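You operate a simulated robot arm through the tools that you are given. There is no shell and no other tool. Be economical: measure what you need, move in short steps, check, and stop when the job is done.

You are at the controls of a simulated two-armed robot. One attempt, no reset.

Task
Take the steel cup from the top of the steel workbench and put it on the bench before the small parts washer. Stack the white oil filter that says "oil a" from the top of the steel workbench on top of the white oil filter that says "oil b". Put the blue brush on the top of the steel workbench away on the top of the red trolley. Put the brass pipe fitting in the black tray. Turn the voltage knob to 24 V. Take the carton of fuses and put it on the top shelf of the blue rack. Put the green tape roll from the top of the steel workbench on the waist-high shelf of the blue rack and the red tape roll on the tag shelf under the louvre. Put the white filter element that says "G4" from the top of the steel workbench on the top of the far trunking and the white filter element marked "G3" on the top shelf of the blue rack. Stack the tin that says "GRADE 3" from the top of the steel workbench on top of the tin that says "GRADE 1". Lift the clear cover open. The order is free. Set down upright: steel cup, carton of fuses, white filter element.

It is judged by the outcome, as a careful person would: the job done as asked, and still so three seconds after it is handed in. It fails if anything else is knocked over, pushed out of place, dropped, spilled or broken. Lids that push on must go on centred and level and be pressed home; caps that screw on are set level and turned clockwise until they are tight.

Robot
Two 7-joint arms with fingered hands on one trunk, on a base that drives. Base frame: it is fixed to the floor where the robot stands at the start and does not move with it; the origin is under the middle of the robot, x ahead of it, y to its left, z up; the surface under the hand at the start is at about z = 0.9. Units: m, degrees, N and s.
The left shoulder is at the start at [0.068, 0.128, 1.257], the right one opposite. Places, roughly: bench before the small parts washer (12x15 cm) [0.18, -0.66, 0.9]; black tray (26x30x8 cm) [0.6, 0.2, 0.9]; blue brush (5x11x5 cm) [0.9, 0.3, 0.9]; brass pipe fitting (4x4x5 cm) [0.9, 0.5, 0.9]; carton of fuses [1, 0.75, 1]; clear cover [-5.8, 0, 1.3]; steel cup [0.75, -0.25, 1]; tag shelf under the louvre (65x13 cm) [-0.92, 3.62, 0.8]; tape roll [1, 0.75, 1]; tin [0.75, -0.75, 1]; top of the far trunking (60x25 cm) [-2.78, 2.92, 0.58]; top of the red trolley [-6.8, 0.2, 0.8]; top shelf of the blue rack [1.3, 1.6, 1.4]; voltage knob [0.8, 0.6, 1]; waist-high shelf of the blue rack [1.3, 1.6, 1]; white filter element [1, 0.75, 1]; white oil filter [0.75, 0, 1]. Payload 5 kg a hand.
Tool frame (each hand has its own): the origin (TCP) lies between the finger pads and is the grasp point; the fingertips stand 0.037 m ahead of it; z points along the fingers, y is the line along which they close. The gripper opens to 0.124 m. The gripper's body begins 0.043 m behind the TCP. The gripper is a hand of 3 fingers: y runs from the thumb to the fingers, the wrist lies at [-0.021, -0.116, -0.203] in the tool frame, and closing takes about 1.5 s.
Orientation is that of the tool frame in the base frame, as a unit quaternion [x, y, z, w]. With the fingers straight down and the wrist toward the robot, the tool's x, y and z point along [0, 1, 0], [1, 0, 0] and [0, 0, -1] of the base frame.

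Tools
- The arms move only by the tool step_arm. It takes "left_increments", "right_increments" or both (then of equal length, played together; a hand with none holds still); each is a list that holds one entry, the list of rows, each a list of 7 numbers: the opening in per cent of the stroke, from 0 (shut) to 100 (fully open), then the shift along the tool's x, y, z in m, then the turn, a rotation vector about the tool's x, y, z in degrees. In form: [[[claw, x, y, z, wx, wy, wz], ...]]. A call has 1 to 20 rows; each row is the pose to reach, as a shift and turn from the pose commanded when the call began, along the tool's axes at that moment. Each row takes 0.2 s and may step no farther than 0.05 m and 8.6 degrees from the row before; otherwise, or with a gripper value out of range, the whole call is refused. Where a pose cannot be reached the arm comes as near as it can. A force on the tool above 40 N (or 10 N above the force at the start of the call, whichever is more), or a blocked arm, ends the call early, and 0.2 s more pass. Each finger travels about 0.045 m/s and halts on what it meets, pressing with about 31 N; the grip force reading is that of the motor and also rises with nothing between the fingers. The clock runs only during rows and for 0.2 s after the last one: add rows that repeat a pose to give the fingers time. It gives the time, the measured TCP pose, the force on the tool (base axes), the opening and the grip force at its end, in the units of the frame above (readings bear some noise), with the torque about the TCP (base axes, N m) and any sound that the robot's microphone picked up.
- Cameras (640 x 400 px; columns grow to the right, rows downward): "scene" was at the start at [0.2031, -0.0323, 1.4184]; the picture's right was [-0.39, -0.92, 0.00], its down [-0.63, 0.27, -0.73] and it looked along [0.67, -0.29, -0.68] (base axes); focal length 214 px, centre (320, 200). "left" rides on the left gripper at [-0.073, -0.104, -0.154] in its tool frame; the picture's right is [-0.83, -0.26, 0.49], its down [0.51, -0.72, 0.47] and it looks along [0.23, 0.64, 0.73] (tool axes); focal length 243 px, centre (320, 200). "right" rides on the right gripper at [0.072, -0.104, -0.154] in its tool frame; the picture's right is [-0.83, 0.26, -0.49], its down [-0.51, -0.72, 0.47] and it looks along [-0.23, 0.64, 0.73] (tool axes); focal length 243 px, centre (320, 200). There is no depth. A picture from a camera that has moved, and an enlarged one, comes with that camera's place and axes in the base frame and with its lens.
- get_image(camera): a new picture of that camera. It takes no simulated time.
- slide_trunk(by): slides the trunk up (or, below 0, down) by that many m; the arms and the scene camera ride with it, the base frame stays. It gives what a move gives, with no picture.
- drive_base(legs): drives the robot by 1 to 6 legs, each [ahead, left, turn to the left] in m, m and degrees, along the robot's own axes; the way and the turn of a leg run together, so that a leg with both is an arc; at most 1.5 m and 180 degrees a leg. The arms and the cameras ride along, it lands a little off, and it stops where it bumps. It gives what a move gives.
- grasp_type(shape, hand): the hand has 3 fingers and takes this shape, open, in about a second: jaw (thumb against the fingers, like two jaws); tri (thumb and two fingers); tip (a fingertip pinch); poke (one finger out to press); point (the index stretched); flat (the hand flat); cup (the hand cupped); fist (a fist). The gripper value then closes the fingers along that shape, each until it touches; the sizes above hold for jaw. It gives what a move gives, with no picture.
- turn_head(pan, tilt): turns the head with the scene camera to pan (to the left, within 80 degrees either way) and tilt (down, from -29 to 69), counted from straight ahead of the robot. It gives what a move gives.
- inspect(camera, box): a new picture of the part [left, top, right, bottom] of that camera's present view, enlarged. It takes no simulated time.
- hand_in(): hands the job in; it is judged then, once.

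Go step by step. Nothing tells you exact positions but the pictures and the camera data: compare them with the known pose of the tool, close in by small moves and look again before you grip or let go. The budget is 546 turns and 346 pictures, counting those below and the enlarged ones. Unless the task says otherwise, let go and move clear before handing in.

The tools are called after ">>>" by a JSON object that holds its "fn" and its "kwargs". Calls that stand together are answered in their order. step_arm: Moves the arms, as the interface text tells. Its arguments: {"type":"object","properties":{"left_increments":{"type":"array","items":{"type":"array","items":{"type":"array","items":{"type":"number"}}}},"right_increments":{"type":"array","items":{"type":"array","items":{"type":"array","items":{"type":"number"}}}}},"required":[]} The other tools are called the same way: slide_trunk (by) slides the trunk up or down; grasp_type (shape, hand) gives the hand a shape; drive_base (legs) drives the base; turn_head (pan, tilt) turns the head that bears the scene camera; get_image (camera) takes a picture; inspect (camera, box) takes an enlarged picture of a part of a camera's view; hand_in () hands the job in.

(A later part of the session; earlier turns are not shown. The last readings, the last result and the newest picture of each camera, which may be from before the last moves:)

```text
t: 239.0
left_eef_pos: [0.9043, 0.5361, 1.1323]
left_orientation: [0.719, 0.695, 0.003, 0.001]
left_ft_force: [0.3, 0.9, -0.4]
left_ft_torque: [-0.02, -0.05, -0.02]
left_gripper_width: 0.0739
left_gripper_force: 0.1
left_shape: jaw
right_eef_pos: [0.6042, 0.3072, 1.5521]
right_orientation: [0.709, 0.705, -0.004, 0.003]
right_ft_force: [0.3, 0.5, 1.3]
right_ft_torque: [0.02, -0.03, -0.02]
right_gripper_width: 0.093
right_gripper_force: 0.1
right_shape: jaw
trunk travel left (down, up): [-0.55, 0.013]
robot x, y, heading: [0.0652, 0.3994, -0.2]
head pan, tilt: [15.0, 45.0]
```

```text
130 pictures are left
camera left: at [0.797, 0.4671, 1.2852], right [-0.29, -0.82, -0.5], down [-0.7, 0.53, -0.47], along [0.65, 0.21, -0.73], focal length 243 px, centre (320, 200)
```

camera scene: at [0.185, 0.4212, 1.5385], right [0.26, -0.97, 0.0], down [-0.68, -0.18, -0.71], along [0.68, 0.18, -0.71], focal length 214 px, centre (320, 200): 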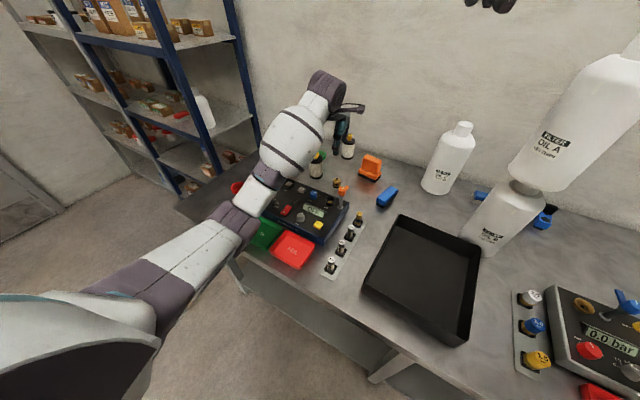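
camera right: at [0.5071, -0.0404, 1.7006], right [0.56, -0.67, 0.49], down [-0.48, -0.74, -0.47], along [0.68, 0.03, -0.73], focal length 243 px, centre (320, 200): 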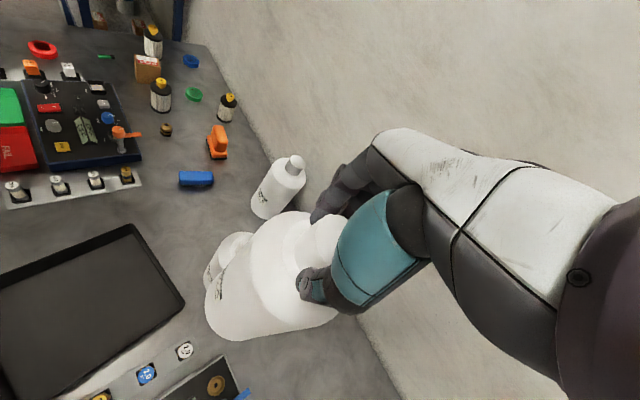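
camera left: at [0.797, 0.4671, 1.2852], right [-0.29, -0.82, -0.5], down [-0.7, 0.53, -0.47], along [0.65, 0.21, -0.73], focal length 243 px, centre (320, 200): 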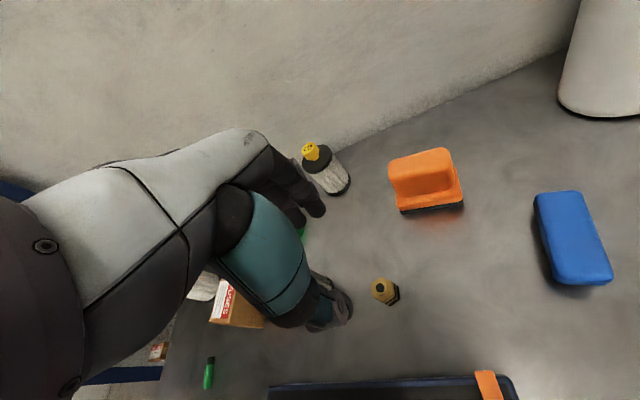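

>>> {"fn": "step_arm", "kwargs": {"left_increments": [[[60, -0.006, 0.001, 0.04, 0, 0, 0], [60, -0.006, 0.001, 0.08, 0, 0, 0], [60, -0.006, 0.001, 0.115, 0, 0, 0]]]}}

>>> {"fn": "get_image", "kwargs": {"camera": "scene"}}

```text
t: 239.8
left_eef_pos: [0.9045, 0.53, 1.014]
left_orientation: [0.719, 0.695, 0.003, 0.0]
left_ft_force: [0.5, -0.7, 0.9]
left_ft_torque: [0.03, 0.06, 0.01]
left_gripper_width: 0.0742
left_gripper_force: 0.1
left_shape: jaw
right_eef_pos: [0.6038, 0.3079, 1.5519]
right_orientation: [0.709, 0.705, -0.005, 0.002]
right_ft_force: [-0.9, 0.0, -0.1]
right_ft_torque: [0.01, 0.01, 0.02]
right_gripper_width: 0.0927
right_gripper_force: 0.1
right_shape: jaw
trunk travel left (down, up): [-0.55, 0.013]
robot x, y, heading: [0.0621, 0.4009, -0.4]
head pan, tilt: [15.0, 45.0]
```

```text
129 pictures are left
camera scene: at [0.1849, 0.4215, 1.5384], right [0.26, -0.97, 0.0], down [-0.68, -0.18, -0.71], along [0.68, 0.18, -0.71], focal length 214 px, centre (320, 200)
```

scene: 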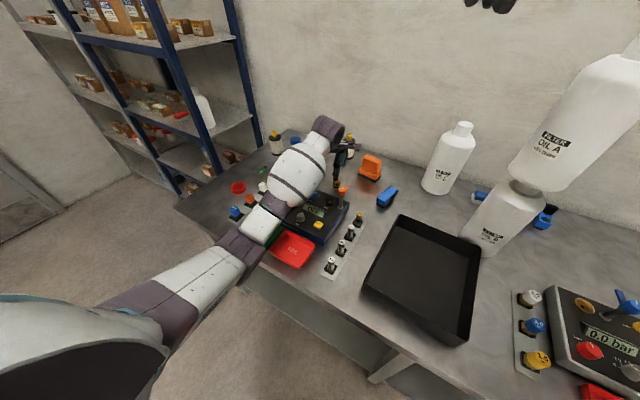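

>>> {"fn": "step_arm", "kwargs": {"left_increments": [[[60, 0, 0, 0.03, 0, 0, 0], [60, 0, 0, 0.056, 0, 0, 0], [30, 0, 0, 0.056, 0, 0, 0], [0, 0, 0, 0.056, 0, 0, 0], [0, 0, 0, 0.056, 0, 0, 0], [0, 0, 0, 0.056, 0, 0, 0], [0, 0, 0, 0.056, 0, 0, 0]]]}}

>>> {"fn": "get_image", "kwargs": {"camera": "left"}}

```text
t: 241.4
left_eef_pos: [0.9041, 0.5315, 0.9606]
left_orientation: [0.72, 0.694, 0.003, 0.001]
left_ft_force: [0.3, -0.7, -1.0]
left_ft_torque: [-0.02, 0.01, 0.03]
left_gripper_width: 0.0231
left_gripper_force: 31.3
left_shape: jaw
right_eef_pos: [0.6044, 0.3072, 1.5519]
right_orientation: [0.709, 0.705, -0.004, 0.003]
right_ft_force: [0.3, 0.2, -0.6]
right_ft_torque: [0.0, -0.03, -0.03]
right_gripper_width: 0.093
right_gripper_force: 0.0
right_shape: jaw
trunk travel left (down, up): [-0.55, 0.013]
robot x, y, heading: [0.0627, 0.4018, -0.2]
head pan, tilt: [15.0, 45.0]
```

```text
128 pictures are left
camera left: at [0.7969, 0.4624, 1.1123], right [-0.29, -0.82, -0.5], down [-0.7, 0.53, -0.47], along [0.65, 0.21, -0.73], focal length 243 px, centre (320, 200)
```

left: 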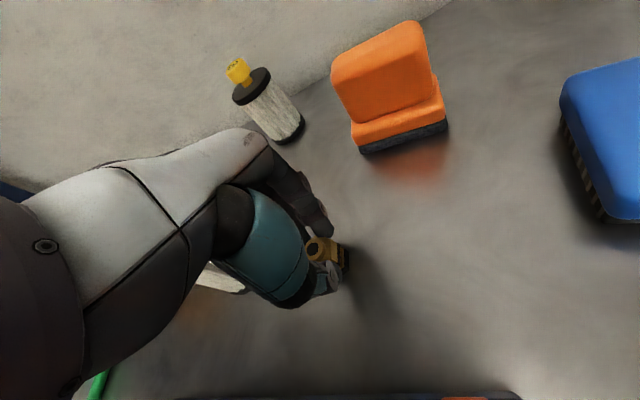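

Gripped. Lift, shift the right hand aside, and carry the fitting to the tray.

>>> {"fn": "step_arm", "kwargs": {"left_increments": [[[0, 0, 0, -0.04, 0, 0, 0], [0, 0, 0, -0.08, 0, 0, 0], [0, 0, 0, -0.12, 0, 0, 0], [0, 0, 0, -0.16, 0, 0, 0], [0, 0, 0, -0.18, 0, 0, 0]]], "right_increments": [[[75, -0.032, -0.018, 0, 0, 0, 0], [75, -0.064, -0.036, 0, 0, 0, 0], [75, -0.096, -0.054, 0, 0, 0, 0], [75, -0.128, -0.072, 0, 0, 0, 0], [75, -0.155, -0.09, 0, 0, 0, 0]]]}}

>>> {"fn": "step_arm", "kwargs": {"left_increments": [[[0, -0.034, -0.028, 0, 0, 0, 0], [0, -0.068, -0.056, 0, 0, 0, 0], [0, -0.102, -0.084, 0, 0, 0, 0], [0, -0.136, -0.112, 0, 0, 0, 0], [0, -0.17, -0.14, 0, 0, 0, 0], [0, -0.204, -0.168, 0, 0, 0, 0], [0, -0.238, -0.196, 0, 0, 0, 0], [0, -0.272, -0.224, 0, 0, 0, 0], [0, -0.306, -0.248, 0, 0, 0, 0], [0, -0.306, -0.248, 0, 0, 0, 0]]]}}

>>> {"fn": "get_image", "kwargs": {"camera": "left"}}

>>> {"fn": "get_image", "kwargs": {"camera": "scene"}}

```text
t: 242.6
left_eef_pos: [0.9022, 0.5282, 1.1447]
left_orientation: [0.72, 0.694, 0.005, 0.001]
left_ft_force: [0.2, -0.5, -2.2]
left_ft_torque: [0.05, -0.01, 0.02]
left_gripper_width: 0.0227
left_gripper_force: 29.7
left_shape: jaw
right_eef_pos: [0.5087, 0.1503, 1.5539]
right_orientation: [0.71, 0.704, -0.004, 0.003]
right_ft_force: [0.5, -0.2, 0.2]
right_ft_torque: [0.03, -0.03, 0.0]
right_gripper_width: 0.0932
right_gripper_force: 0.1
right_shape: jaw
trunk travel left (down, up): [-0.55, 0.013]
robot x, y, heading: [0.0621, 0.4029, -0.5]
head pan, tilt: [15.0, 45.0]
```

```text
t: 244.8
left_eef_pos: [0.646, 0.2331, 1.1392]
left_orientation: [0.719, 0.695, 0.002, 0.001]
left_ft_force: [-0.5, -0.1, -1.8]
left_ft_torque: [-0.03, 0.0, -0.03]
left_gripper_width: 0.0231
left_gripper_force: 30.8
left_shape: jaw
right_eef_pos: [0.5133, 0.1542, 1.5529]
right_orientation: [0.71, 0.704, -0.005, 0.003]
right_ft_force: [-0.1, 0.8, -0.4]
right_ft_torque: [-0.03, 0.0, 0.0]
right_gripper_width: 0.0931
right_gripper_force: 0.1
right_shape: jaw
trunk travel left (down, up): [-0.55, 0.013]
robot x, y, heading: [0.0569, 0.3984, -0.2]
head pan, tilt: [15.0, 45.0]
```

```text
127 pictures are left
camera left: at [0.5387, 0.1653, 1.2916], right [-0.29, -0.82, -0.5], down [-0.7, 0.53, -0.47], along [0.65, 0.21, -0.73], focal length 243 px, centre (320, 200)
```

left: 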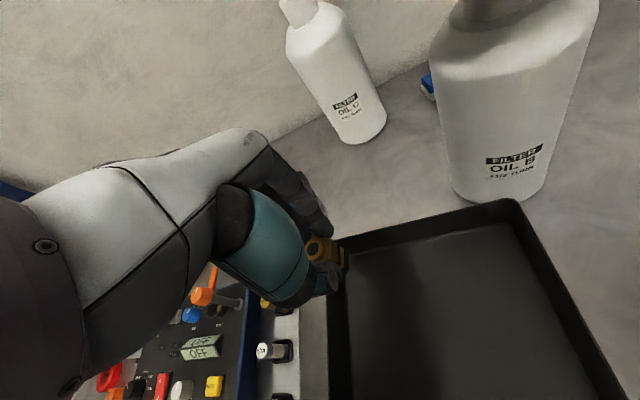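

```text
126 pictures are left
camera scene: at [0.1858, 0.4221, 1.5383], right [0.26, -0.97, 0.0], down [-0.68, -0.18, -0.71], along [0.68, 0.18, -0.71], focal length 214 px, centre (320, 200)
```

scene: 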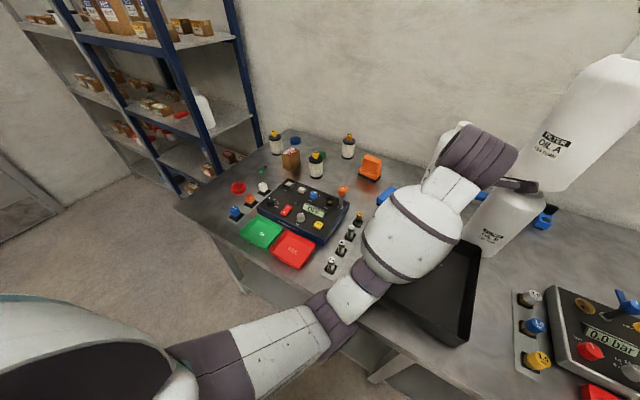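

>>> {"fn": "step_arm", "kwargs": {"left_increments": [[[0, -0.03, -0.005, 0.03, 0, 0, 0], [0, -0.03, -0.005, 0.07, 0, 0, 0], [0, -0.03, -0.005, 0.11, 0, 0, 0], [0, -0.03, -0.005, 0.145, 0, 0, 0], [0, -0.03, -0.005, 0.165, 0, 0, 0], [0, -0.03, -0.005, 0.17, 0, 0, 0]]]}}

>>> {"fn": "get_image", "kwargs": {"camera": "scene"}}

```text
t: 246.2
left_eef_pos: [0.6406, 0.2033, 0.9689]
left_orientation: [0.719, 0.695, 0.003, 0.001]
left_ft_force: [-0.2, 0.4, -1.9]
left_ft_torque: [0.02, 0.02, -0.01]
left_gripper_width: 0.0229
left_gripper_force: 31.0
left_shape: jaw
right_eef_pos: [0.5136, 0.1545, 1.5541]
right_orientation: [0.709, 0.705, -0.004, 0.003]
right_ft_force: [-0.2, 0.2, -0.1]
right_ft_torque: [0.01, -0.01, -0.01]
right_gripper_width: 0.093
right_gripper_force: 0.1
right_shape: jaw
trunk travel left (down, up): [-0.55, 0.013]
robot x, y, heading: [0.0604, 0.3996, 0.0]
head pan, tilt: [15.0, 45.0]
```

```text
125 pictures are left
camera scene: at [0.1852, 0.4216, 1.5384], right [0.26, -0.97, 0.0], down [-0.68, -0.18, -0.71], along [0.68, 0.18, -0.71], focal length 214 px, centre (320, 200)
```

scene: 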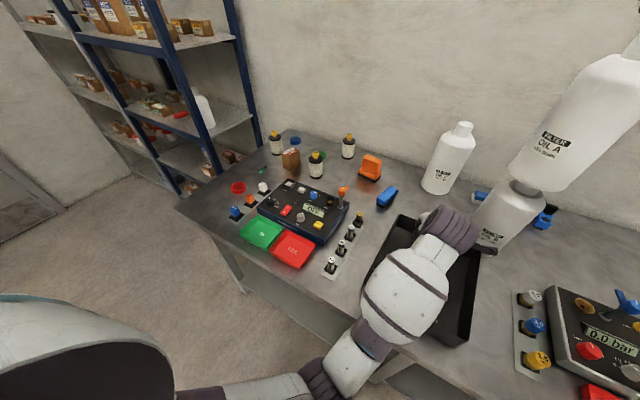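

>>> {"fn": "step_arm", "kwargs": {"left_increments": [[[0, 0, 0, 0.003, 0, 0, 0], [0, 0, 0, 0.004, 0, 0, 0], [25, 0, 0, 0.003, 0, 0, 0], [50, 0, 0, 0.003, 0, 0, 0], [60, 0, 0, 0.003, 0, 0, 0], [60, 0, 0, -0.03, 0, 0, 0], [60, 0, 0, -0.08, 0, 0, 0], [60, 0, 0, -0.13, 0, 0, 0], [60, 0.03, 0, -0.16, 0, 0, 0], [60, 0.07, 0, -0.18, 0, 0, 0], [60, 0.11, 0, -0.2, 0, 0, 0]]]}}

>>> {"fn": "get_image", "kwargs": {"camera": "left"}}

>>> {"fn": "get_image", "kwargs": {"camera": "scene"}}

```text
t: 248.6
left_eef_pos: [0.6447, 0.314, 1.1694]
left_orientation: [0.72, 0.694, 0.003, 0.003]
left_ft_force: [-0.5, 0.5, -0.4]
left_ft_torque: [-0.04, 0.0, -0.04]
left_gripper_width: 0.0743
left_gripper_force: 0.1
left_shape: jaw
right_eef_pos: [0.5123, 0.1546, 1.5544]
right_orientation: [0.71, 0.704, -0.005, 0.002]
right_ft_force: [-0.4, 0.6, -0.2]
right_ft_torque: [-0.02, 0.04, 0.01]
right_gripper_width: 0.0928
right_gripper_force: 0.1
right_shape: jaw
trunk travel left (down, up): [-0.55, 0.013]
robot x, y, heading: [0.059, 0.4012, -0.3]
head pan, tilt: [15.0, 45.0]
```

```text
124 pictures are left
camera left: at [0.5361, 0.2434, 1.321], right [-0.29, -0.82, -0.5], down [-0.7, 0.53, -0.48], along [0.66, 0.21, -0.73], focal length 243 px, centre (320, 200)
```

left: 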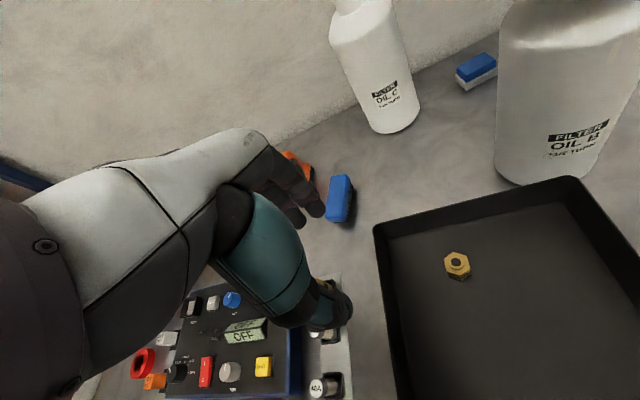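

```text
123 pictures are left
camera scene: at [0.1854, 0.4224, 1.5384], right [0.26, -0.97, 0.0], down [-0.68, -0.18, -0.71], along [0.68, 0.18, -0.71], focal length 214 px, centre (320, 200)
```

scene: 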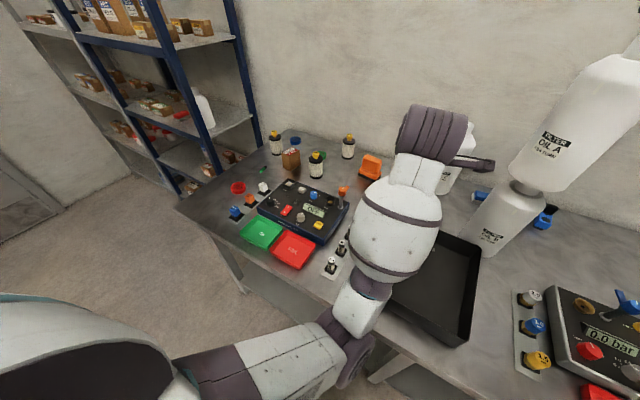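

The fitting is in the tray. Now drive further left along the bench for the remaining items, and look at the rack.

>>> {"fn": "drive_base", "kwargs": {"legs": [[0, 0.32, 0], [0.13, 0, 0]]}}

>>> {"fn": "turn_head", "kwargs": {"pan": 45, "tilt": 15}}

>>> {"fn": "get_image", "kwargs": {"camera": "scene"}}

>>> {"fn": "turn_head", "kwargs": {"pan": 10, "tilt": 40}}

>>> {"fn": "get_image", "kwargs": {"camera": "scene"}}

```text
t: 252.9
left_eef_pos: [0.7695, 0.629, 1.1713]
left_orientation: [0.718, 0.696, 0.006, 0.005]
left_ft_force: [0.1, -0.5, -0.2]
left_ft_torque: [-0.04, -0.01, 0.0]
left_gripper_width: 0.0741
left_gripper_force: 0.1
left_shape: jaw
right_eef_pos: [0.6356, 0.4715, 1.5557]
right_orientation: [0.709, 0.705, -0.003, 0.004]
right_ft_force: [-0.8, 0.5, 0.4]
right_ft_torque: [0.01, -0.02, -0.02]
right_gripper_width: 0.0927
right_gripper_force: 0.1
right_shape: jaw
trunk travel left (down, up): [-0.55, 0.013]
robot x, y, heading: [0.1901, 0.7208, -0.3]
head pan, tilt: [15.0, 45.0]
```

```text
t: 253.8
left_eef_pos: [0.7737, 0.629, 1.1685]
left_orientation: [0.719, 0.695, 0.003, 0.003]
left_ft_force: [-0.3, 0.4, -0.1]
left_ft_torque: [-0.01, 0.03, -0.03]
left_gripper_width: 0.074
left_gripper_force: 0.2
left_shape: jaw
right_eef_pos: [0.642, 0.4726, 1.5543]
right_orientation: [0.709, 0.705, -0.005, 0.002]
right_ft_force: [0.0, 0.3, -0.9]
right_ft_torque: [-0.01, 0.04, 0.0]
right_gripper_width: 0.0927
right_gripper_force: 0.0
right_shape: jaw
trunk travel left (down, up): [-0.55, 0.013]
robot x, y, heading: [0.1915, 0.7162, -0.3]
head pan, tilt: [45.0, 15.0]
```

```text
122 pictures are left
camera scene: at [0.3024, 0.7841, 1.585], right [0.7, -0.71, 0.0], down [-0.18, -0.18, -0.97], along [0.69, 0.68, -0.26], focal length 214 px, centre (320, 200)
```

scene: 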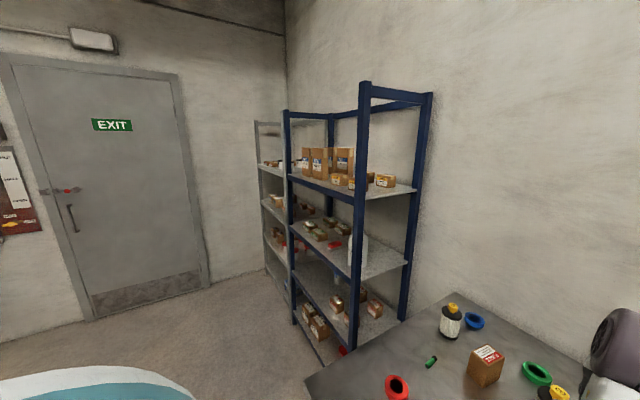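

```text
t: 254.8
left_eef_pos: [0.7716, 0.629, 1.17]
left_orientation: [0.719, 0.695, 0.004, 0.003]
left_ft_force: [0.5, 0.2, 1.0]
left_ft_torque: [-0.02, 0.03, 0.03]
left_gripper_width: 0.0743
left_gripper_force: 0.2
left_shape: jaw
right_eef_pos: [0.6409, 0.4732, 1.5544]
right_orientation: [0.709, 0.705, -0.004, 0.003]
right_ft_force: [-1.5, 0.1, -0.6]
right_ft_torque: [-0.02, 0.02, -0.01]
right_gripper_width: 0.0929
right_gripper_force: 0.0
right_shape: jaw
trunk travel left (down, up): [-0.55, 0.013]
robot x, y, heading: [0.1901, 0.7192, -0.2]
head pan, tilt: [10.0, 40.0]
```

```text
121 pictures are left
camera scene: at [0.3183, 0.733, 1.5458], right [0.17, -0.99, 0.0], down [-0.63, -0.11, -0.77], along [0.76, 0.13, -0.64], focal length 214 px, centre (320, 200)
```

scene: 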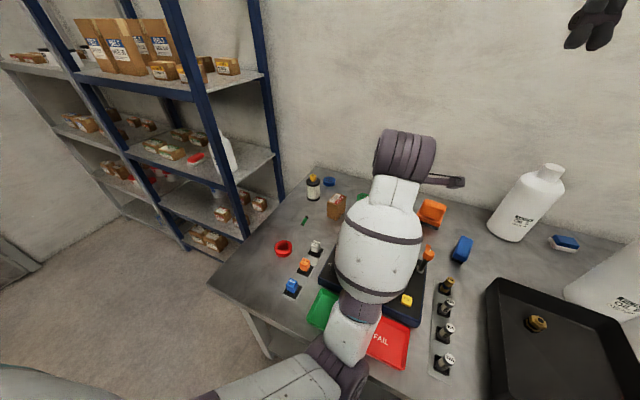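

>>> {"fn": "turn_head", "kwargs": {"pan": 0, "tilt": 69}}

>>> {"fn": "get_image", "kwargs": {"camera": "scene"}}

```text
t: 255.8
left_eef_pos: [0.7732, 0.6284, 1.1696]
left_orientation: [0.72, 0.694, 0.004, 0.004]
left_ft_force: [-0.4, -0.5, -0.4]
left_ft_torque: [0.04, 0.03, 0.02]
left_gripper_width: 0.0739
left_gripper_force: 0.1
left_shape: jaw
right_eef_pos: [0.6414, 0.4718, 1.5542]
right_orientation: [0.71, 0.704, -0.004, 0.003]
right_ft_force: [-0.8, -0.5, -0.5]
right_ft_torque: [0.02, -0.02, -0.01]
right_gripper_width: 0.0926
right_gripper_force: 0.1
right_shape: jaw
trunk travel left (down, up): [-0.55, 0.013]
robot x, y, heading: [0.1928, 0.7199, -0.1]
head pan, tilt: [0.0, 68.8]
```

```text
120 pictures are left
camera scene: at [0.2907, 0.7183, 1.5096], right [0.0, -1.0, 0.0], down [-0.93, 0.0, -0.36], along [0.36, 0.0, -0.93], focal length 214 px, centre (320, 200)
```

scene: 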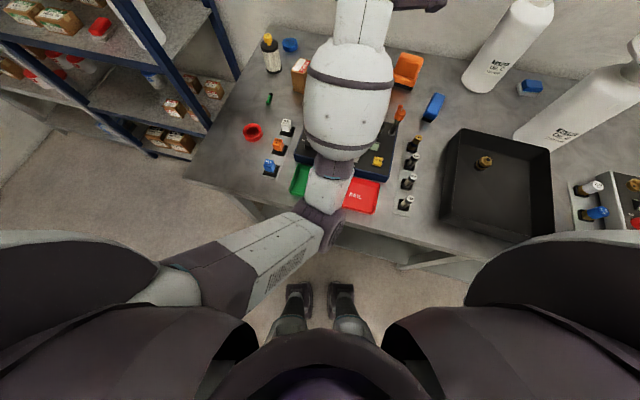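

There is room to come ~10 cm closer. Raise the left hand, move ahead, and view.

>>> {"fn": "step_arm", "kwargs": {"left_increments": [[[60, 0, 0, -0.045, 0, 0, 0], [60, 0, 0, -0.09, 0, 0, 0], [60, 0.03, 0, -0.13, 0, 0, 0], [60, 0.07, 0, -0.15, 0, 0, 0], [60, 0.11, 0, -0.17, 0, 0, 0], [60, 0.15, 0, -0.18, 0, 0, 0]]]}}

>>> {"fn": "drive_base", "kwargs": {"legs": [[0.1, 0, 0]]}}

>>> {"fn": "get_image", "kwargs": {"camera": "left"}}

```text
t: 257.2
left_eef_pos: [0.8702, 0.7653, 1.2533]
left_orientation: [0.719, 0.695, 0.016, 0.013]
left_ft_force: [0.0, 0.1, -0.5]
left_ft_torque: [-0.03, 0.0, -0.03]
left_gripper_width: 0.0742
left_gripper_force: 0.0
left_shape: jaw
left hand out of reach, approached as far as the arm can: row 1, 2, 3, 4, 5, 6
right_eef_pos: [0.6402, 0.4722, 1.5547]
right_orientation: [0.71, 0.705, -0.005, 0.003]
right_ft_force: [-0.5, 0.4, 0.1]
right_ft_torque: [0.0, 0.02, -0.03]
right_gripper_width: 0.0929
right_gripper_force: 0.0
right_shape: jaw
trunk travel left (down, up): [-0.55, 0.013]
robot x, y, heading: [0.1901, 0.7173, -0.4]
head pan, tilt: [0.0, 68.8]
```

```text
t: 258.3
left_eef_pos: [0.9611, 0.7639, 1.2577]
left_orientation: [0.719, 0.694, 0.02, 0.015]
left_ft_force: [-1.0, 0.2, 1.3]
left_ft_torque: [0.02, -0.02, 0.03]
left_gripper_width: 0.0741
left_gripper_force: 0.0
left_shape: jaw
right_eef_pos: [0.7306, 0.4712, 1.5596]
right_orientation: [0.71, 0.704, -0.001, 0.007]
right_ft_force: [-1.0, -0.1, 0.6]
right_ft_torque: [0.01, -0.08, -0.02]
right_gripper_width: 0.0928
right_gripper_force: 0.0
right_shape: jaw
trunk travel left (down, up): [-0.55, 0.013]
robot x, y, heading: [0.2917, 0.7179, -0.3]
head pan, tilt: [0.0, 68.8]
```

```text
119 pictures are left
camera left: at [0.8477, 0.6939, 1.405], right [-0.27, -0.82, -0.51], down [-0.68, 0.53, -0.5], along [0.68, 0.21, -0.7], focal length 243 px, centre (320, 200)
```

left: 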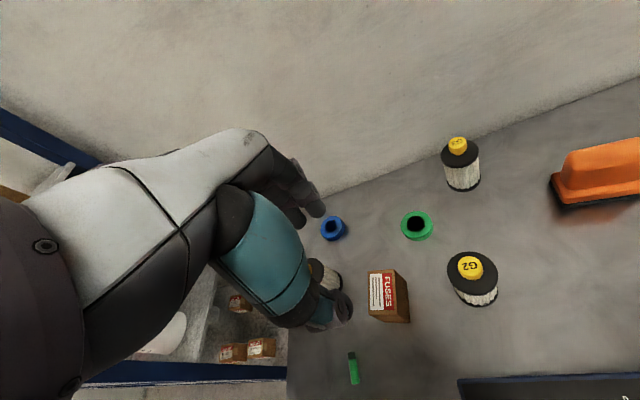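

>>> {"fn": "get_image", "kwargs": {"camera": "scene"}}

```text
118 pictures are left
camera scene: at [0.3814, 0.7178, 1.5107], right [0.0, -1.0, 0.0], down [-0.93, 0.0, -0.37], along [0.37, 0.0, -0.93], focal length 214 px, centre (320, 200)
```

scene: 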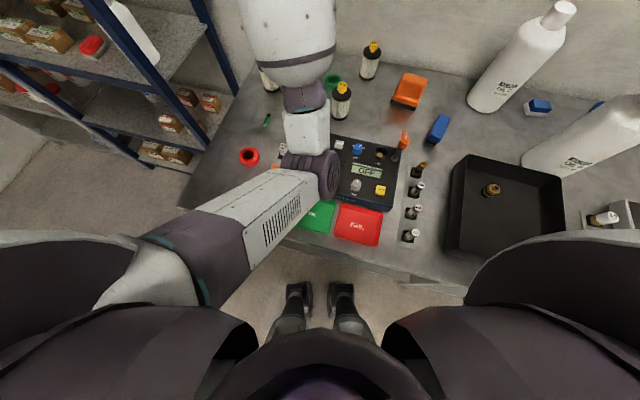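

The left elbow is folded inward-low. Yaw the hand the other way at height to swing the elbow outward.

>>> {"fn": "step_arm", "kwargs": {"left_increments": [[[60, 0, -0.03, -0.03, 0, 0, 0], [60, 0, -0.06, -0.06, 0, 0, -8], [60, 0.02, -0.09, -0.09, 0, 0, -16], [60, 0.05, -0.12, -0.1, 0, 0, -24], [60, 0.08, -0.15, -0.1, 0, 0, -32], [60, 0.1, -0.18, -0.1, 0, 0, -40], [60, 0.12, -0.2, -0.1, 0, 0, -48], [60, 0.12, -0.2, -0.1, 0, 0, -54], [60, 0.12, -0.2, -0.1, 0, 0, -60], [60, 0.12, -0.2, -0.1, 0, 0, -60]]]}}

>>> {"fn": "get_image", "kwargs": {"camera": "scene"}}

```text
t: 260.5
left_eef_pos: [0.8373, 0.9829, 1.2687]
left_orientation: [0.276, 0.96, 0.031, 0.026]
left_ft_force: [0.3, 0.5, -0.3]
left_ft_torque: [-0.03, 0.0, 0.01]
left_gripper_width: 0.0741
left_gripper_force: 0.0
left_shape: jaw
left hand out of reach, approached as far as the arm can: row 1, 2, 3, 4, 5, 6, 7, 8, 9, 10
right_eef_pos: [0.7398, 0.4708, 1.5535]
right_orientation: [0.71, 0.704, -0.005, 0.004]
right_ft_force: [0.6, -0.2, -0.7]
right_ft_torque: [-0.01, 0.02, -0.02]
right_gripper_width: 0.0928
right_gripper_force: 0.0
right_shape: jaw
trunk travel left (down, up): [-0.55, 0.013]
robot x, y, heading: [0.2909, 0.7199, -0.3]
head pan, tilt: [0.0, 68.8]
```

```text
117 pictures are left
camera scene: at [0.3899, 0.7181, 1.5095], right [0.0, -1.0, 0.0], down [-0.93, 0.0, -0.36], along [0.36, 0.0, -0.93], focal length 214 px, centre (320, 200)
```

scene: 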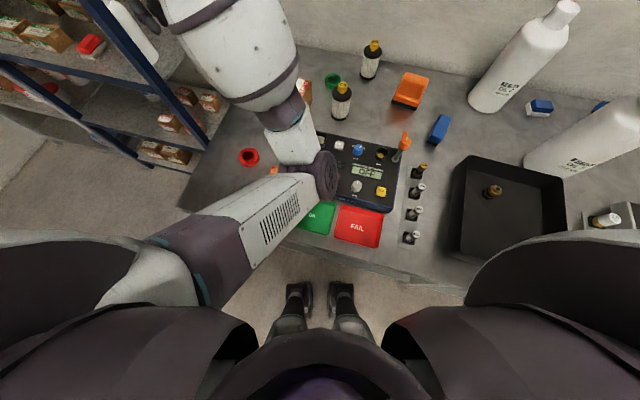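

>>> {"fn": "drive_base", "kwargs": {"legs": [[-0.3, 0, 0]]}}

>>> {"fn": "step_arm", "kwargs": {"left_increments": [[[60, 0, 0, -0.04, 0, 0, 8], [60, 0, 0, -0.08, 0, 0, 16], [60, 0, 0, -0.12, 0, 0, 24], [60, 0, 0, -0.16, 0, 0, 32], [60, 0, 0, -0.2, 0, 0, 40], [60, 0, 0, -0.24, 0, 0, 48], [60, 0, 0, -0.28, 0, 0, 54], [60, 0, 0, -0.32, 0, 0, 58], [60, 0, 0, -0.36, 0, 0, 58], [60, 0, 0, -0.36, 0, 0, 58], [60, 0, 0, -0.36, 0, 0, 58]]]}}

>>> {"fn": "get_image", "kwargs": {"camera": "scene"}}

```text
t: 262.6
left_eef_pos: [0.5409, 0.9867, 1.2678]
left_orientation: [0.272, 0.961, 0.031, 0.024]
left_ft_force: [0.6, 0.1, -0.3]
left_ft_torque: [0.04, 0.04, 0.01]
left_gripper_width: 0.0746
left_gripper_force: 0.1
left_shape: jaw
right_eef_pos: [0.4473, 0.4744, 1.553]
right_orientation: [0.707, 0.707, -0.005, 0.003]
right_ft_force: [0.2, -0.4, -0.3]
right_ft_torque: [-0.01, 0.05, -0.04]
right_gripper_width: 0.0927
right_gripper_force: 0.0
right_shape: jaw
trunk travel left (down, up): [-0.55, 0.013]
robot x, y, heading: [-0.0105, 0.7184, 0.0]
head pan, tilt: [0.0, 68.8]
```

```text
t: 264.9
left_eef_pos: [0.5931, 1.0848, 1.6564]
left_orientation: [0.705, 0.708, 0.039, 0.006]
left_ft_force: [-0.2, -0.1, 0.1]
left_ft_torque: [0.02, 0.0, 0.0]
left_gripper_width: 0.0741
left_gripper_force: 0.0
left_shape: jaw
left hand out of reach, approached as far as the arm can: row 1, 2, 3, 4, 5, 6, 7, 8, 9, 10, 11
right_eef_pos: [0.4453, 0.4741, 1.553]
right_orientation: [0.708, 0.707, -0.005, 0.003]
right_ft_force: [0.4, -0.1, -0.3]
right_ft_torque: [0.01, 0.0, -0.03]
right_gripper_width: 0.093
right_gripper_force: 0.0
right_shape: jaw
trunk travel left (down, up): [-0.55, 0.013]
robot x, y, heading: [-0.0086, 0.7157, 0.2]
head pan, tilt: [0.0, 68.8]
```

```text
116 pictures are left
camera scene: at [0.0937, 0.7192, 1.5092], right [0.0, -1.0, 0.0], down [-0.93, 0.0, -0.36], along [0.36, 0.0, -0.93], focal length 214 px, centre (320, 200)
```

scene: 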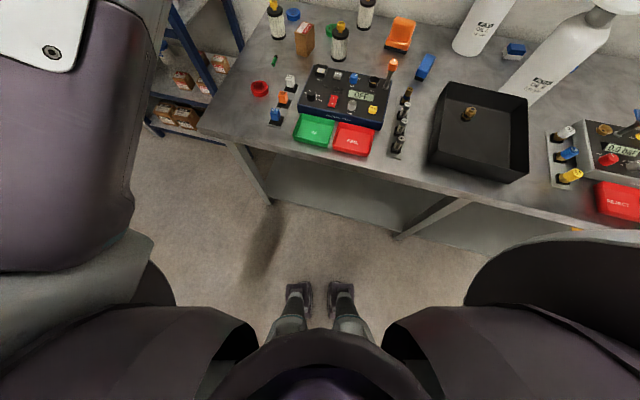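

The elbow is now out and up. Straighten the hand, drive ahead, and go over the carton.

>>> {"fn": "step_arm", "kwargs": {"left_increments": [[[75, 0, 0, 0, 1.8, -1.3, 0], [75, 0, 0, 0, 3.6, -2.7, 0.2], [75, 0, 0, 0, 3.6, -2.7, 0.2]]]}}

>>> {"fn": "drive_base", "kwargs": {"legs": [[0.3, 0, 0]]}}

>>> {"fn": "step_arm", "kwargs": {"left_increments": [[[75, -0.04, 0, 0.02, 0, 0, 4], [75, -0.08, 0, 0.04, 0, 0, 8], [75, -0.12, 0.02, 0.06, 0, 0, 12], [75, -0.16, 0.03, 0.08, 0, 0, 17], [75, -0.2, 0.04, 0.1, 0, 0, 17], [75, -0.24, 0.06, 0.12, 0, 0, 17], [75, -0.27, 0.07, 0.15, 0, 0, 17], [75, -0.3, 0.08, 0.18, 0, 0, 17], [75, -0.31, 0.09, 0.22, 0, 0, 17], [75, -0.31, 0.09, 0.265, 0, 0, 17], [75, -0.31, 0.09, 0.31, 0, 0, 17], [75, -0.31, 0.09, 0.355, 0, 0, 17], [75, -0.31, 0.09, 0.4, 0, 0, 17], [75, -0.31, 0.09, 0.44, 0, 0, 17], [75, -0.31, 0.09, 0.48, 0, 0, 17], [75, -0.31, 0.09, 0.52, 0, 0, 17]]]}}

>>> {"fn": "get_image", "kwargs": {"camera": "left"}}

>>> {"fn": "get_image", "kwargs": {"camera": "scene"}}

```text
t: 265.8
left_eef_pos: [0.5908, 1.0857, 1.6556]
left_orientation: [0.707, 0.708, 0.001, 0.001]
left_ft_force: [-0.4, 0.4, -0.3]
left_ft_torque: [0.02, -0.04, 0.0]
left_gripper_width: 0.0928
left_gripper_force: 0.2
left_shape: jaw
right_eef_pos: [0.4429, 0.4742, 1.5542]
right_orientation: [0.707, 0.707, -0.005, 0.003]
right_ft_force: [-0.5, 0.1, 0.8]
right_ft_torque: [-0.02, 0.03, 0.0]
right_gripper_width: 0.0926
right_gripper_force: 0.0
right_shape: jaw
trunk travel left (down, up): [-0.55, 0.013]
robot x, y, heading: [-0.0098, 0.7203, 0.1]
head pan, tilt: [0.0, 68.8]
```

```text
t: 267.8
left_eef_pos: [0.8796, 1.0836, 1.6596]
left_orientation: [0.707, 0.707, 0.004, 0.005]
left_ft_force: [-1.0, 0.4, 1.0]
left_ft_torque: [0.0, -0.09, -0.01]
left_gripper_width: 0.0927
left_gripper_force: 0.1
left_shape: jaw
right_eef_pos: [0.7322, 0.4733, 1.5576]
right_orientation: [0.709, 0.706, -0.003, 0.005]
right_ft_force: [-0.4, 0.0, -0.1]
right_ft_torque: [-0.01, -0.03, -0.01]
right_gripper_width: 0.0929
right_gripper_force: 0.2
right_shape: jaw
trunk travel left (down, up): [-0.55, 0.013]
robot x, y, heading: [0.286, 0.7205, -0.2]
head pan, tilt: [0.0, 68.8]
```

```text
t: 271.2
left_eef_pos: [0.9793, 0.7791, 1.134]
left_orientation: [0.804, 0.595, 0.0, 0.004]
left_ft_force: [0.6, 1.2, -0.6]
left_ft_torque: [-0.04, 0.02, 0.01]
left_gripper_width: 0.093
left_gripper_force: 0.1
left_shape: jaw
left hand out of reach, approached as far as the arm can: row 1, 2, 3, 4, 5, 6, 7, 8, 9, 10, 11, 12, 13
right_eef_pos: [0.7412, 0.4771, 1.5536]
right_orientation: [0.708, 0.706, -0.006, 0.004]
right_ft_force: [0.0, 0.6, 0.0]
right_ft_torque: [-0.05, 0.05, -0.02]
right_gripper_width: 0.0929
right_gripper_force: 0.1
right_shape: jaw
trunk travel left (down, up): [-0.55, 0.013]
robot x, y, heading: [0.287, 0.7181, 0.1]
head pan, tilt: [0.0, 68.8]
```

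```text
115 pictures are left
camera left: at [0.857, 0.7406, 1.2862], right [-0.49, -0.72, -0.49], down [-0.54, 0.69, -0.48], along [0.68, 0.03, -0.73], focal length 243 px, centre (320, 200)
```

left: 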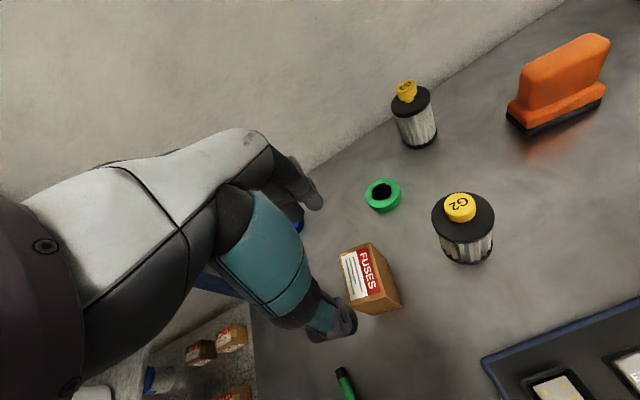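

```text
114 pictures are left
camera scene: at [0.39, 0.7233, 1.5093], right [0.0, -1.0, 0.0], down [-0.93, 0.0, -0.36], along [0.36, 0.0, -0.93], focal length 214 px, centre (320, 200)
```

scene: 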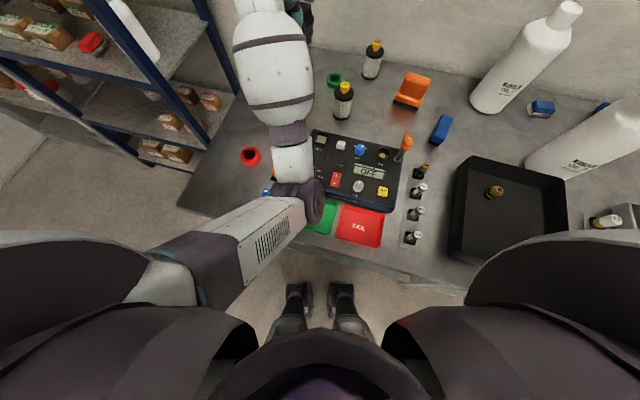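

>>> {"fn": "step_arm", "kwargs": {"left_increments": [[[75, 0, 0.012, 0.03, 0, 0, 5], [75, 0, 0.012, 0.06, 0, 0, 11], [75, 0, 0.012, 0.09, 0, 0, 11], [75, 0, 0.012, 0.12, 0, 0, 11], [75, 0, 0.012, 0.145, 0, 0, 11], [75, 0, 0.012, 0.158, 0, 0, 11]]]}}

>>> {"fn": "get_image", "kwargs": {"camera": "left"}}

```text
t: 272.8
left_eef_pos: [1.012, 0.7067, 1.0763]
left_orientation: [0.866, 0.496, 0.042, 0.05]
left_ft_force: [0.7, 0.4, -0.5]
left_ft_torque: [-0.02, 0.06, -0.05]
left_gripper_width: 0.0933
left_gripper_force: 0.1
left_shape: jaw
right_eef_pos: [0.7111, 0.4468, 1.572]
right_orientation: [0.714, 0.7, 0.011, 0.012]
right_ft_force: [-0.4, 3.1, 1.4]
right_ft_torque: [-0.26, -0.01, -0.06]
right_gripper_width: 0.0928
right_gripper_force: 0.1
right_shape: jaw
trunk travel left (down, up): [-0.55, 0.013]
robot x, y, heading: [0.2912, 0.7161, -0.9]
head pan, tilt: [0.0, 68.8]
stopped in row 6 (left hand): the arm was blocked; the commanded pose is now the measured one
```

```text
113 pictures are left
camera left: at [0.8678, 0.705, 1.2127], right [-0.58, -0.61, -0.54], down [-0.3, 0.78, -0.55], along [0.75, -0.16, -0.64], focal length 243 px, centre (320, 200)
```

left: 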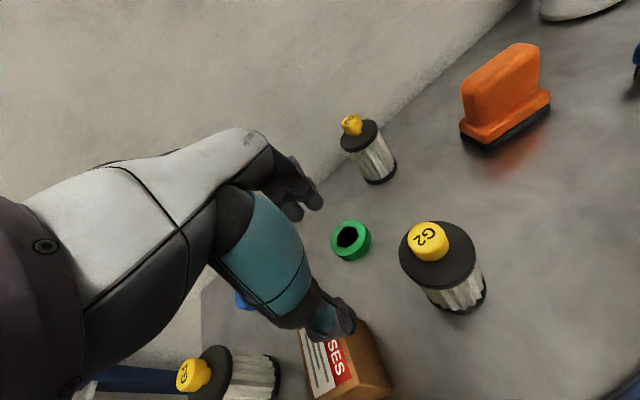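

Blocked again; raise and check.

>>> {"fn": "get_image", "kwargs": {"camera": "scene"}}

>>> {"fn": "step_arm", "kwargs": {"left_increments": [[[75, 0, 0, -0.04, 0, 0, 0], [75, 0, 0, -0.08, 0, 0, 0], [75, 0, 0, -0.12, 0, 0, 0], [75, 0, 0, -0.16, 0, 0, 0], [75, 0, 0, -0.2, 0, 0, 0]]]}}

>>> {"fn": "get_image", "kwargs": {"camera": "scene"}}

```text
112 pictures are left
camera scene: at [0.3678, 0.6978, 1.5163], right [-0.02, -1.0, -0.01], down [-0.93, 0.02, -0.37], along [0.37, 0.0, -0.93], focal length 214 px, centre (320, 200)
```

scene: 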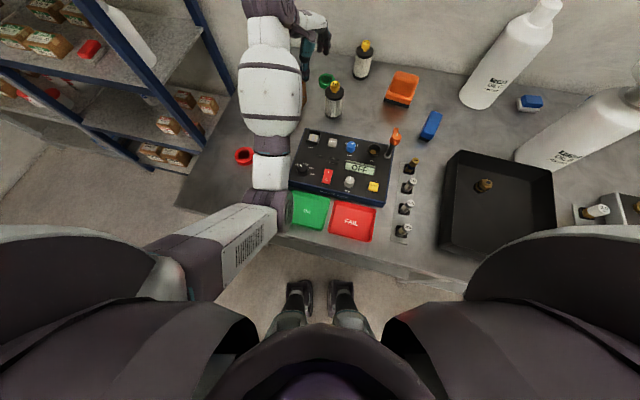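

```text
t: 274.0
left_eef_pos: [0.998, 0.7541, 1.2239]
left_orientation: [0.862, 0.505, 0.018, 0.032]
left_ft_force: [-0.4, 1.8, 0.2]
left_ft_torque: [-0.1, -0.01, -0.03]
left_gripper_width: 0.0929
left_gripper_force: 0.0
left_shape: jaw
right_eef_pos: [0.737, 0.4752, 1.5551]
right_orientation: [0.711, 0.703, -0.006, 0.005]
right_ft_force: [-0.1, 0.9, 1.2]
right_ft_torque: [-0.12, 0.01, 0.0]
right_gripper_width: 0.0931
right_gripper_force: 0.1
right_shape: jaw
trunk travel left (down, up): [-0.55, 0.013]
robot x, y, heading: [0.287, 0.7142, -0.7]
head pan, tilt: [0.0, 68.8]
```

```text
111 pictures are left
camera scene: at [0.3881, 0.7231, 1.5095], right [-0.01, -1.0, 0.01], down [-0.93, 0.01, -0.36], along [0.36, -0.01, -0.93], focal length 214 px, centre (320, 200)
```

scene: 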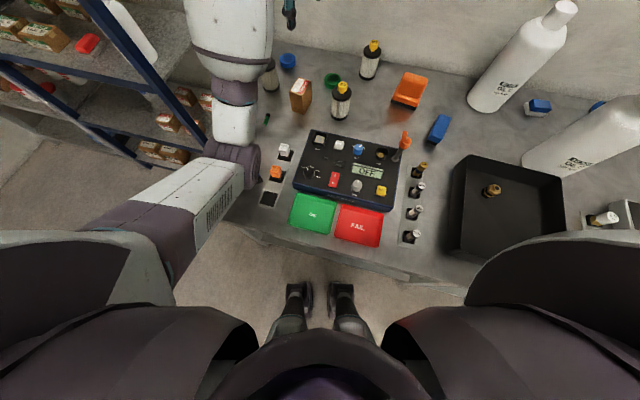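

The elbow may have disturbed the blue module. Move the arm away and inspect.

>>> {"fn": "step_arm", "kwargs": {"left_increments": [[[75, 0, 0, -0.04, 0, 0, 0], [75, 0, 0, -0.08, 0, 0, -8], [75, 0.03, -0.02, -0.11, 0, 0, -16], [75, 0.06, -0.04, -0.14, 0, 0, -24], [75, 0.09, -0.06, -0.17, 0, 0, -28], [75, 0.12, -0.08, -0.2, 0, 0, -28], [75, 0.15, -0.1, -0.23, 0, 0, -28], [75, 0.18, -0.12, -0.26, 0, 0, -28], [75, 0.21, -0.14, -0.29, 0, 0, -28], [75, 0.23, -0.16, -0.33, 0, 0, -28], [75, 0.23, -0.16, -0.36, 0, 0, -28]]]}}

>>> {"fn": "get_image", "kwargs": {"camera": "scene"}}

```text
t: 276.4
left_eef_pos: [0.9478, 1.0351, 1.5744]
left_orientation: [0.714, 0.699, 0.014, 0.034]
left_ft_force: [0.4, -0.2, 0.3]
left_ft_torque: [0.02, -0.04, 0.0]
left_gripper_width: 0.0931
left_gripper_force: 0.1
left_shape: jaw
right_eef_pos: [0.7342, 0.4651, 1.5562]
right_orientation: [0.712, 0.703, -0.002, 0.004]
right_ft_force: [-0.4, -0.6, 0.0]
right_ft_torque: [0.04, -0.03, 0.01]
right_gripper_width: 0.0932
right_gripper_force: 0.0
right_shape: jaw
trunk travel left (down, up): [-0.55, 0.013]
robot x, y, heading: [0.2853, 0.7146, -0.6]
head pan, tilt: [0.0, 68.8]
```

```text
110 pictures are left
camera scene: at [0.3865, 0.7141, 1.5098], right [-0.01, -1.0, 0.0], down [-0.93, 0.01, -0.36], along [0.36, 0.0, -0.93], focal length 214 px, centre (320, 200)
```

scene: 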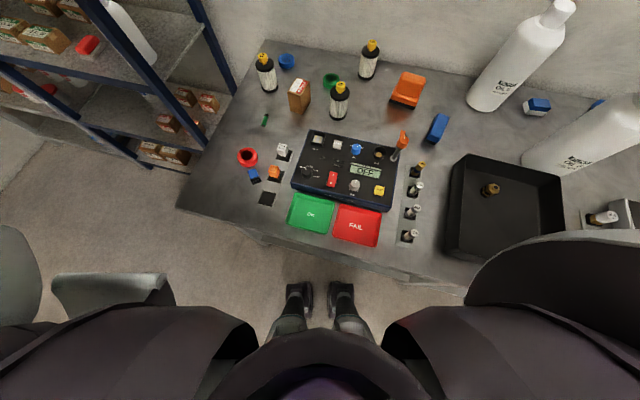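

The blue module was pushed out of its holder; I'll restore it. Zoom in.

>>> {"fn": "inspect", "kwargs": {"camera": "scene", "box": [225, 130, 345, 215]}}

```text
4.71 times, centred on (285, 172) of scene
camera zoom: at [0.3865, 0.7141, 1.5098], right [-0.01, -1.0, 0.0], down [-0.93, 0.01, -0.36], along [0.36, 0.0, -0.93], focal length 1009 px, centre (485, 329)
```

zoom: 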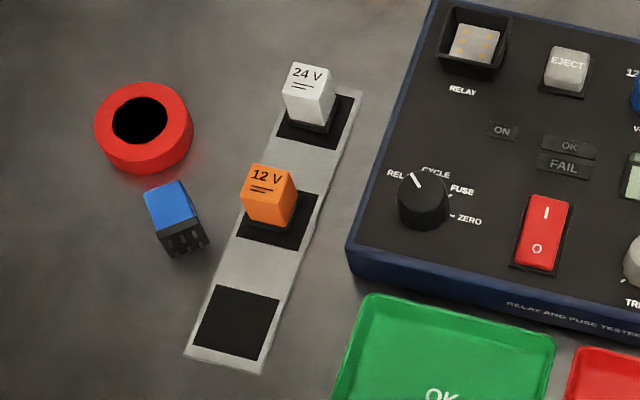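

I'll restore that module later. Rotate the robot right so the carton lies on the left arm's own side, then descend over it.

>>> {"fn": "drive_base", "kwargs": {"legs": [[0, 0, -27]]}}

>>> {"fn": "step_arm", "kwargs": {"left_increments": [[[75, 0.01, -0.01, 0.04, 0, 0, 0], [75, 0.02, -0.02, 0.085, 0, 0, 0], [75, 0.03, -0.03, 0.13, 0, 0, 0], [75, 0.03, -0.03, 0.175, 0, 0, 0], [75, 0.03, -0.03, 0.22, 0, 0, 0], [75, 0.03, -0.03, 0.265, 0, 0, 0], [75, 0.03, -0.03, 0.31, 0, 0, 0], [75, 0.03, -0.03, 0.355, 0, 0, 0], [75, 0.03, -0.03, 0.4, 0, 0, 0], [75, 0.03, -0.03, 0.42, 0, 0, 0]]]}}

>>> {"fn": "get_image", "kwargs": {"camera": "scene"}}

>>> {"fn": "get_image", "kwargs": {"camera": "left"}}

```text
t: 278.1
left_eef_pos: [1.0237, 0.7077, 1.5708]
left_orientation: [0.857, 0.515, 0.003, 0.036]
left_ft_force: [0.1, 0.2, 0.1]
left_ft_torque: [-0.01, 0.03, -0.01]
left_gripper_width: 0.0929
left_gripper_force: 0.0
left_shape: jaw
right_eef_pos: [0.5779, 0.2944, 1.5548]
right_orientation: [0.854, 0.52, -0.004, 0.003]
right_ft_force: [-1.3, 0.7, 0.3]
right_ft_torque: [-0.01, 0.02, 0.0]
right_gripper_width: 0.0928
right_gripper_force: 0.0
right_shape: jaw
trunk travel left (down, up): [-0.55, 0.013]
robot x, y, heading: [0.2844, 0.7175, -27.3]
head pan, tilt: [0.0, 68.8]
```

```text
t: 280.3
left_eef_pos: [1.0286, 0.7208, 1.1471]
left_orientation: [0.856, 0.516, 0.004, 0.036]
left_ft_force: [-0.9, -1.0, 0.2]
left_ft_torque: [-0.01, -0.01, -0.01]
left_gripper_width: 0.0931
left_gripper_force: 0.1
left_shape: jaw
right_eef_pos: [0.5764, 0.2923, 1.5563]
right_orientation: [0.854, 0.52, -0.005, 0.003]
right_ft_force: [0.3, -0.7, -0.5]
right_ft_torque: [-0.04, 0.02, 0.01]
right_gripper_width: 0.0929
right_gripper_force: 0.1
right_shape: jaw
trunk travel left (down, up): [-0.55, 0.013]
robot x, y, heading: [0.2866, 0.7197, -27.0]
head pan, tilt: [0.0, 68.8]
```

```text
108 pictures are left
camera scene: at [0.3767, 0.6703, 1.5096], right [-0.46, -0.89, 0.0], down [-0.83, 0.43, -0.36], along [0.32, -0.17, -0.93], focal length 214 px, centre (320, 200)
```

scene: 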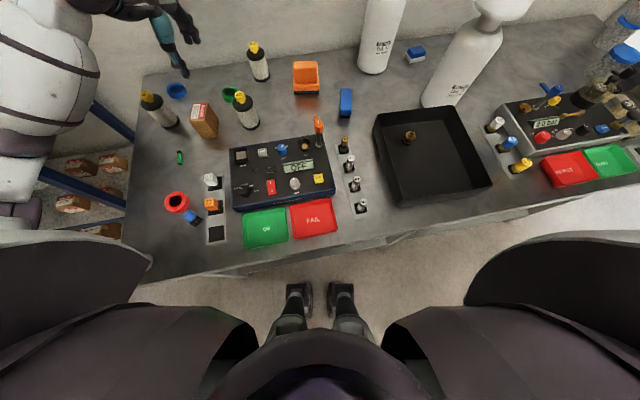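

```text
107 pictures are left
camera left: at [0.8965, 0.7152, 1.2957], right [-0.6, -0.64, -0.48], down [-0.38, 0.76, -0.53], along [0.71, -0.13, -0.69], focal length 243 px, centre (320, 200)
```

left: 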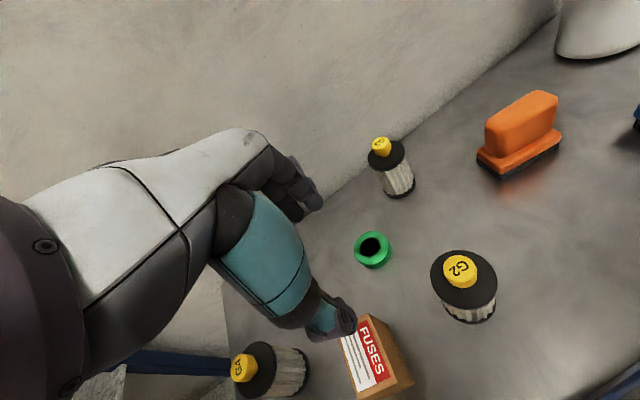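

Elbow is out now. Straighten, centre over the carton, descend and grip.

>>> {"fn": "step_arm", "kwargs": {"left_increments": [[[75, 0.01, -0.02, 0, 1.9, 0.8, 0], [75, 0.02, -0.04, 0, 3.8, 1.7, 0], [75, 0.03, -0.058, 0.02, 3.8, 1.7, 0], [75, 0.03, -0.058, 0.06, 3.8, 1.7, 0], [75, 0.03, -0.058, 0.1, 3.8, 1.7, 0]]]}}

>>> {"fn": "get_image", "kwargs": {"camera": "left"}}

```text
t: 281.5
left_eef_pos: [0.9963, 0.7704, 1.046]
left_orientation: [0.857, 0.516, -0.001, 0.0]
left_ft_force: [0.5, 0.6, 1.0]
left_ft_torque: [0.0, 0.02, 0.0]
left_gripper_width: 0.0932
left_gripper_force: 0.1
left_shape: jaw
right_eef_pos: [0.5773, 0.292, 1.5543]
right_orientation: [0.854, 0.521, -0.005, 0.001]
right_ft_force: [-0.2, 0.0, -0.3]
right_ft_torque: [0.0, -0.02, 0.01]
right_gripper_width: 0.0927
right_gripper_force: 0.1
right_shape: jaw
trunk travel left (down, up): [-0.55, 0.013]
robot x, y, heading: [0.2861, 0.7167, -27.2]
head pan, tilt: [0.0, 68.8]
```

```text
106 pictures are left
camera left: at [0.8711, 0.7554, 1.1985], right [-0.62, -0.61, -0.49], down [-0.4, 0.79, -0.47], along [0.67, -0.09, -0.73], focal length 243 px, centre (320, 200)
```

left: 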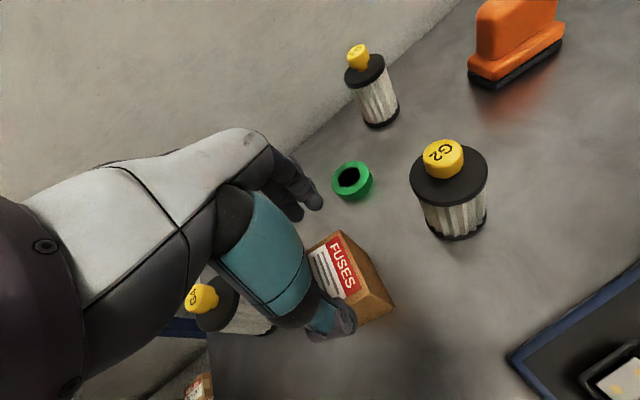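

>>> {"fn": "step_arm", "kwargs": {"left_increments": [[[75, 0, -0.006, 0.03, 0, 0, 0], [75, 0, -0.006, 0.06, 0, 0, 0], [75, 0, -0.006, 0.07, 0, 0, 0], [40, 0, -0.006, 0.07, 0, 0, 0], [0, 0, -0.006, 0.07, 0, 0, 0], [0, 0, -0.006, 0.07, 0, 0, 0], [0, 0, -0.006, 0.07, 0, 0, 0], [0, 0, -0.006, 0.07, 0, 0, 0]]]}}

>>> {"fn": "step_arm", "kwargs": {"left_increments": [[[0, 0, 0, -0.03, 0, 0, 0], [0, 0, 0, -0.07, 0, 0, 0], [0, 0, 0, -0.11, 0, 0, 0], [0, 0, 0, -0.15, 0, 0, 0], [0, 0, 0, -0.19, 0, 0, 0], [0, 0, 0, -0.23, 0, 0, 0], [0, 0, 0, -0.27, 0, 0, 0]]]}}

>>> {"fn": "get_image", "kwargs": {"camera": "left"}}

```text
t: 283.3
left_eef_pos: [0.9907, 0.7739, 0.9764]
left_orientation: [0.856, 0.517, 0.0, -0.001]
left_ft_force: [0.0, 1.2, -0.3]
left_ft_torque: [0.0, 0.0, 0.02]
left_gripper_width: 0.0685
left_gripper_force: 30.7
left_shape: jaw
right_eef_pos: [0.578, 0.2926, 1.5554]
right_orientation: [0.854, 0.52, -0.005, 0.004]
right_ft_force: [-0.4, 0.0, -0.5]
right_ft_torque: [0.0, 0.03, -0.02]
right_gripper_width: 0.0928
right_gripper_force: 0.1
right_shape: jaw
trunk travel left (down, up): [-0.55, 0.013]
robot x, y, heading: [0.287, 0.7185, -27.1]
head pan, tilt: [0.0, 68.8]
```

```text
t: 284.9
left_eef_pos: [0.9924, 0.7722, 1.2451]
left_orientation: [0.856, 0.516, 0.0, 0.001]
left_ft_force: [-0.4, 0.3, -0.9]
left_ft_torque: [-0.04, -0.01, -0.04]
left_gripper_width: 0.0684
left_gripper_force: 31.2
left_shape: jaw
right_eef_pos: [0.5772, 0.2927, 1.5553]
right_orientation: [0.854, 0.521, -0.004, 0.002]
right_ft_force: [0.6, -0.8, -0.4]
right_ft_torque: [-0.01, 0.02, 0.0]
right_gripper_width: 0.0928
right_gripper_force: 0.1
right_shape: jaw
trunk travel left (down, up): [-0.55, 0.013]
robot x, y, heading: [0.2878, 0.7199, -26.9]
head pan, tilt: [0.0, 68.8]
```

```text
105 pictures are left
camera left: at [0.865, 0.757, 1.3979], right [-0.62, -0.61, -0.49], down [-0.4, 0.79, -0.47], along [0.67, -0.09, -0.73], focal length 243 px, centre (320, 200)
```

left: 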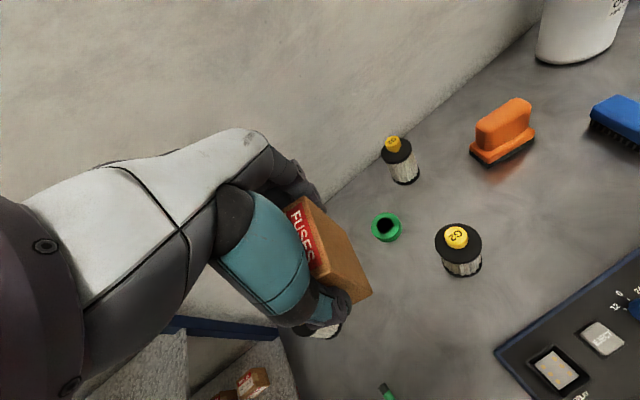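

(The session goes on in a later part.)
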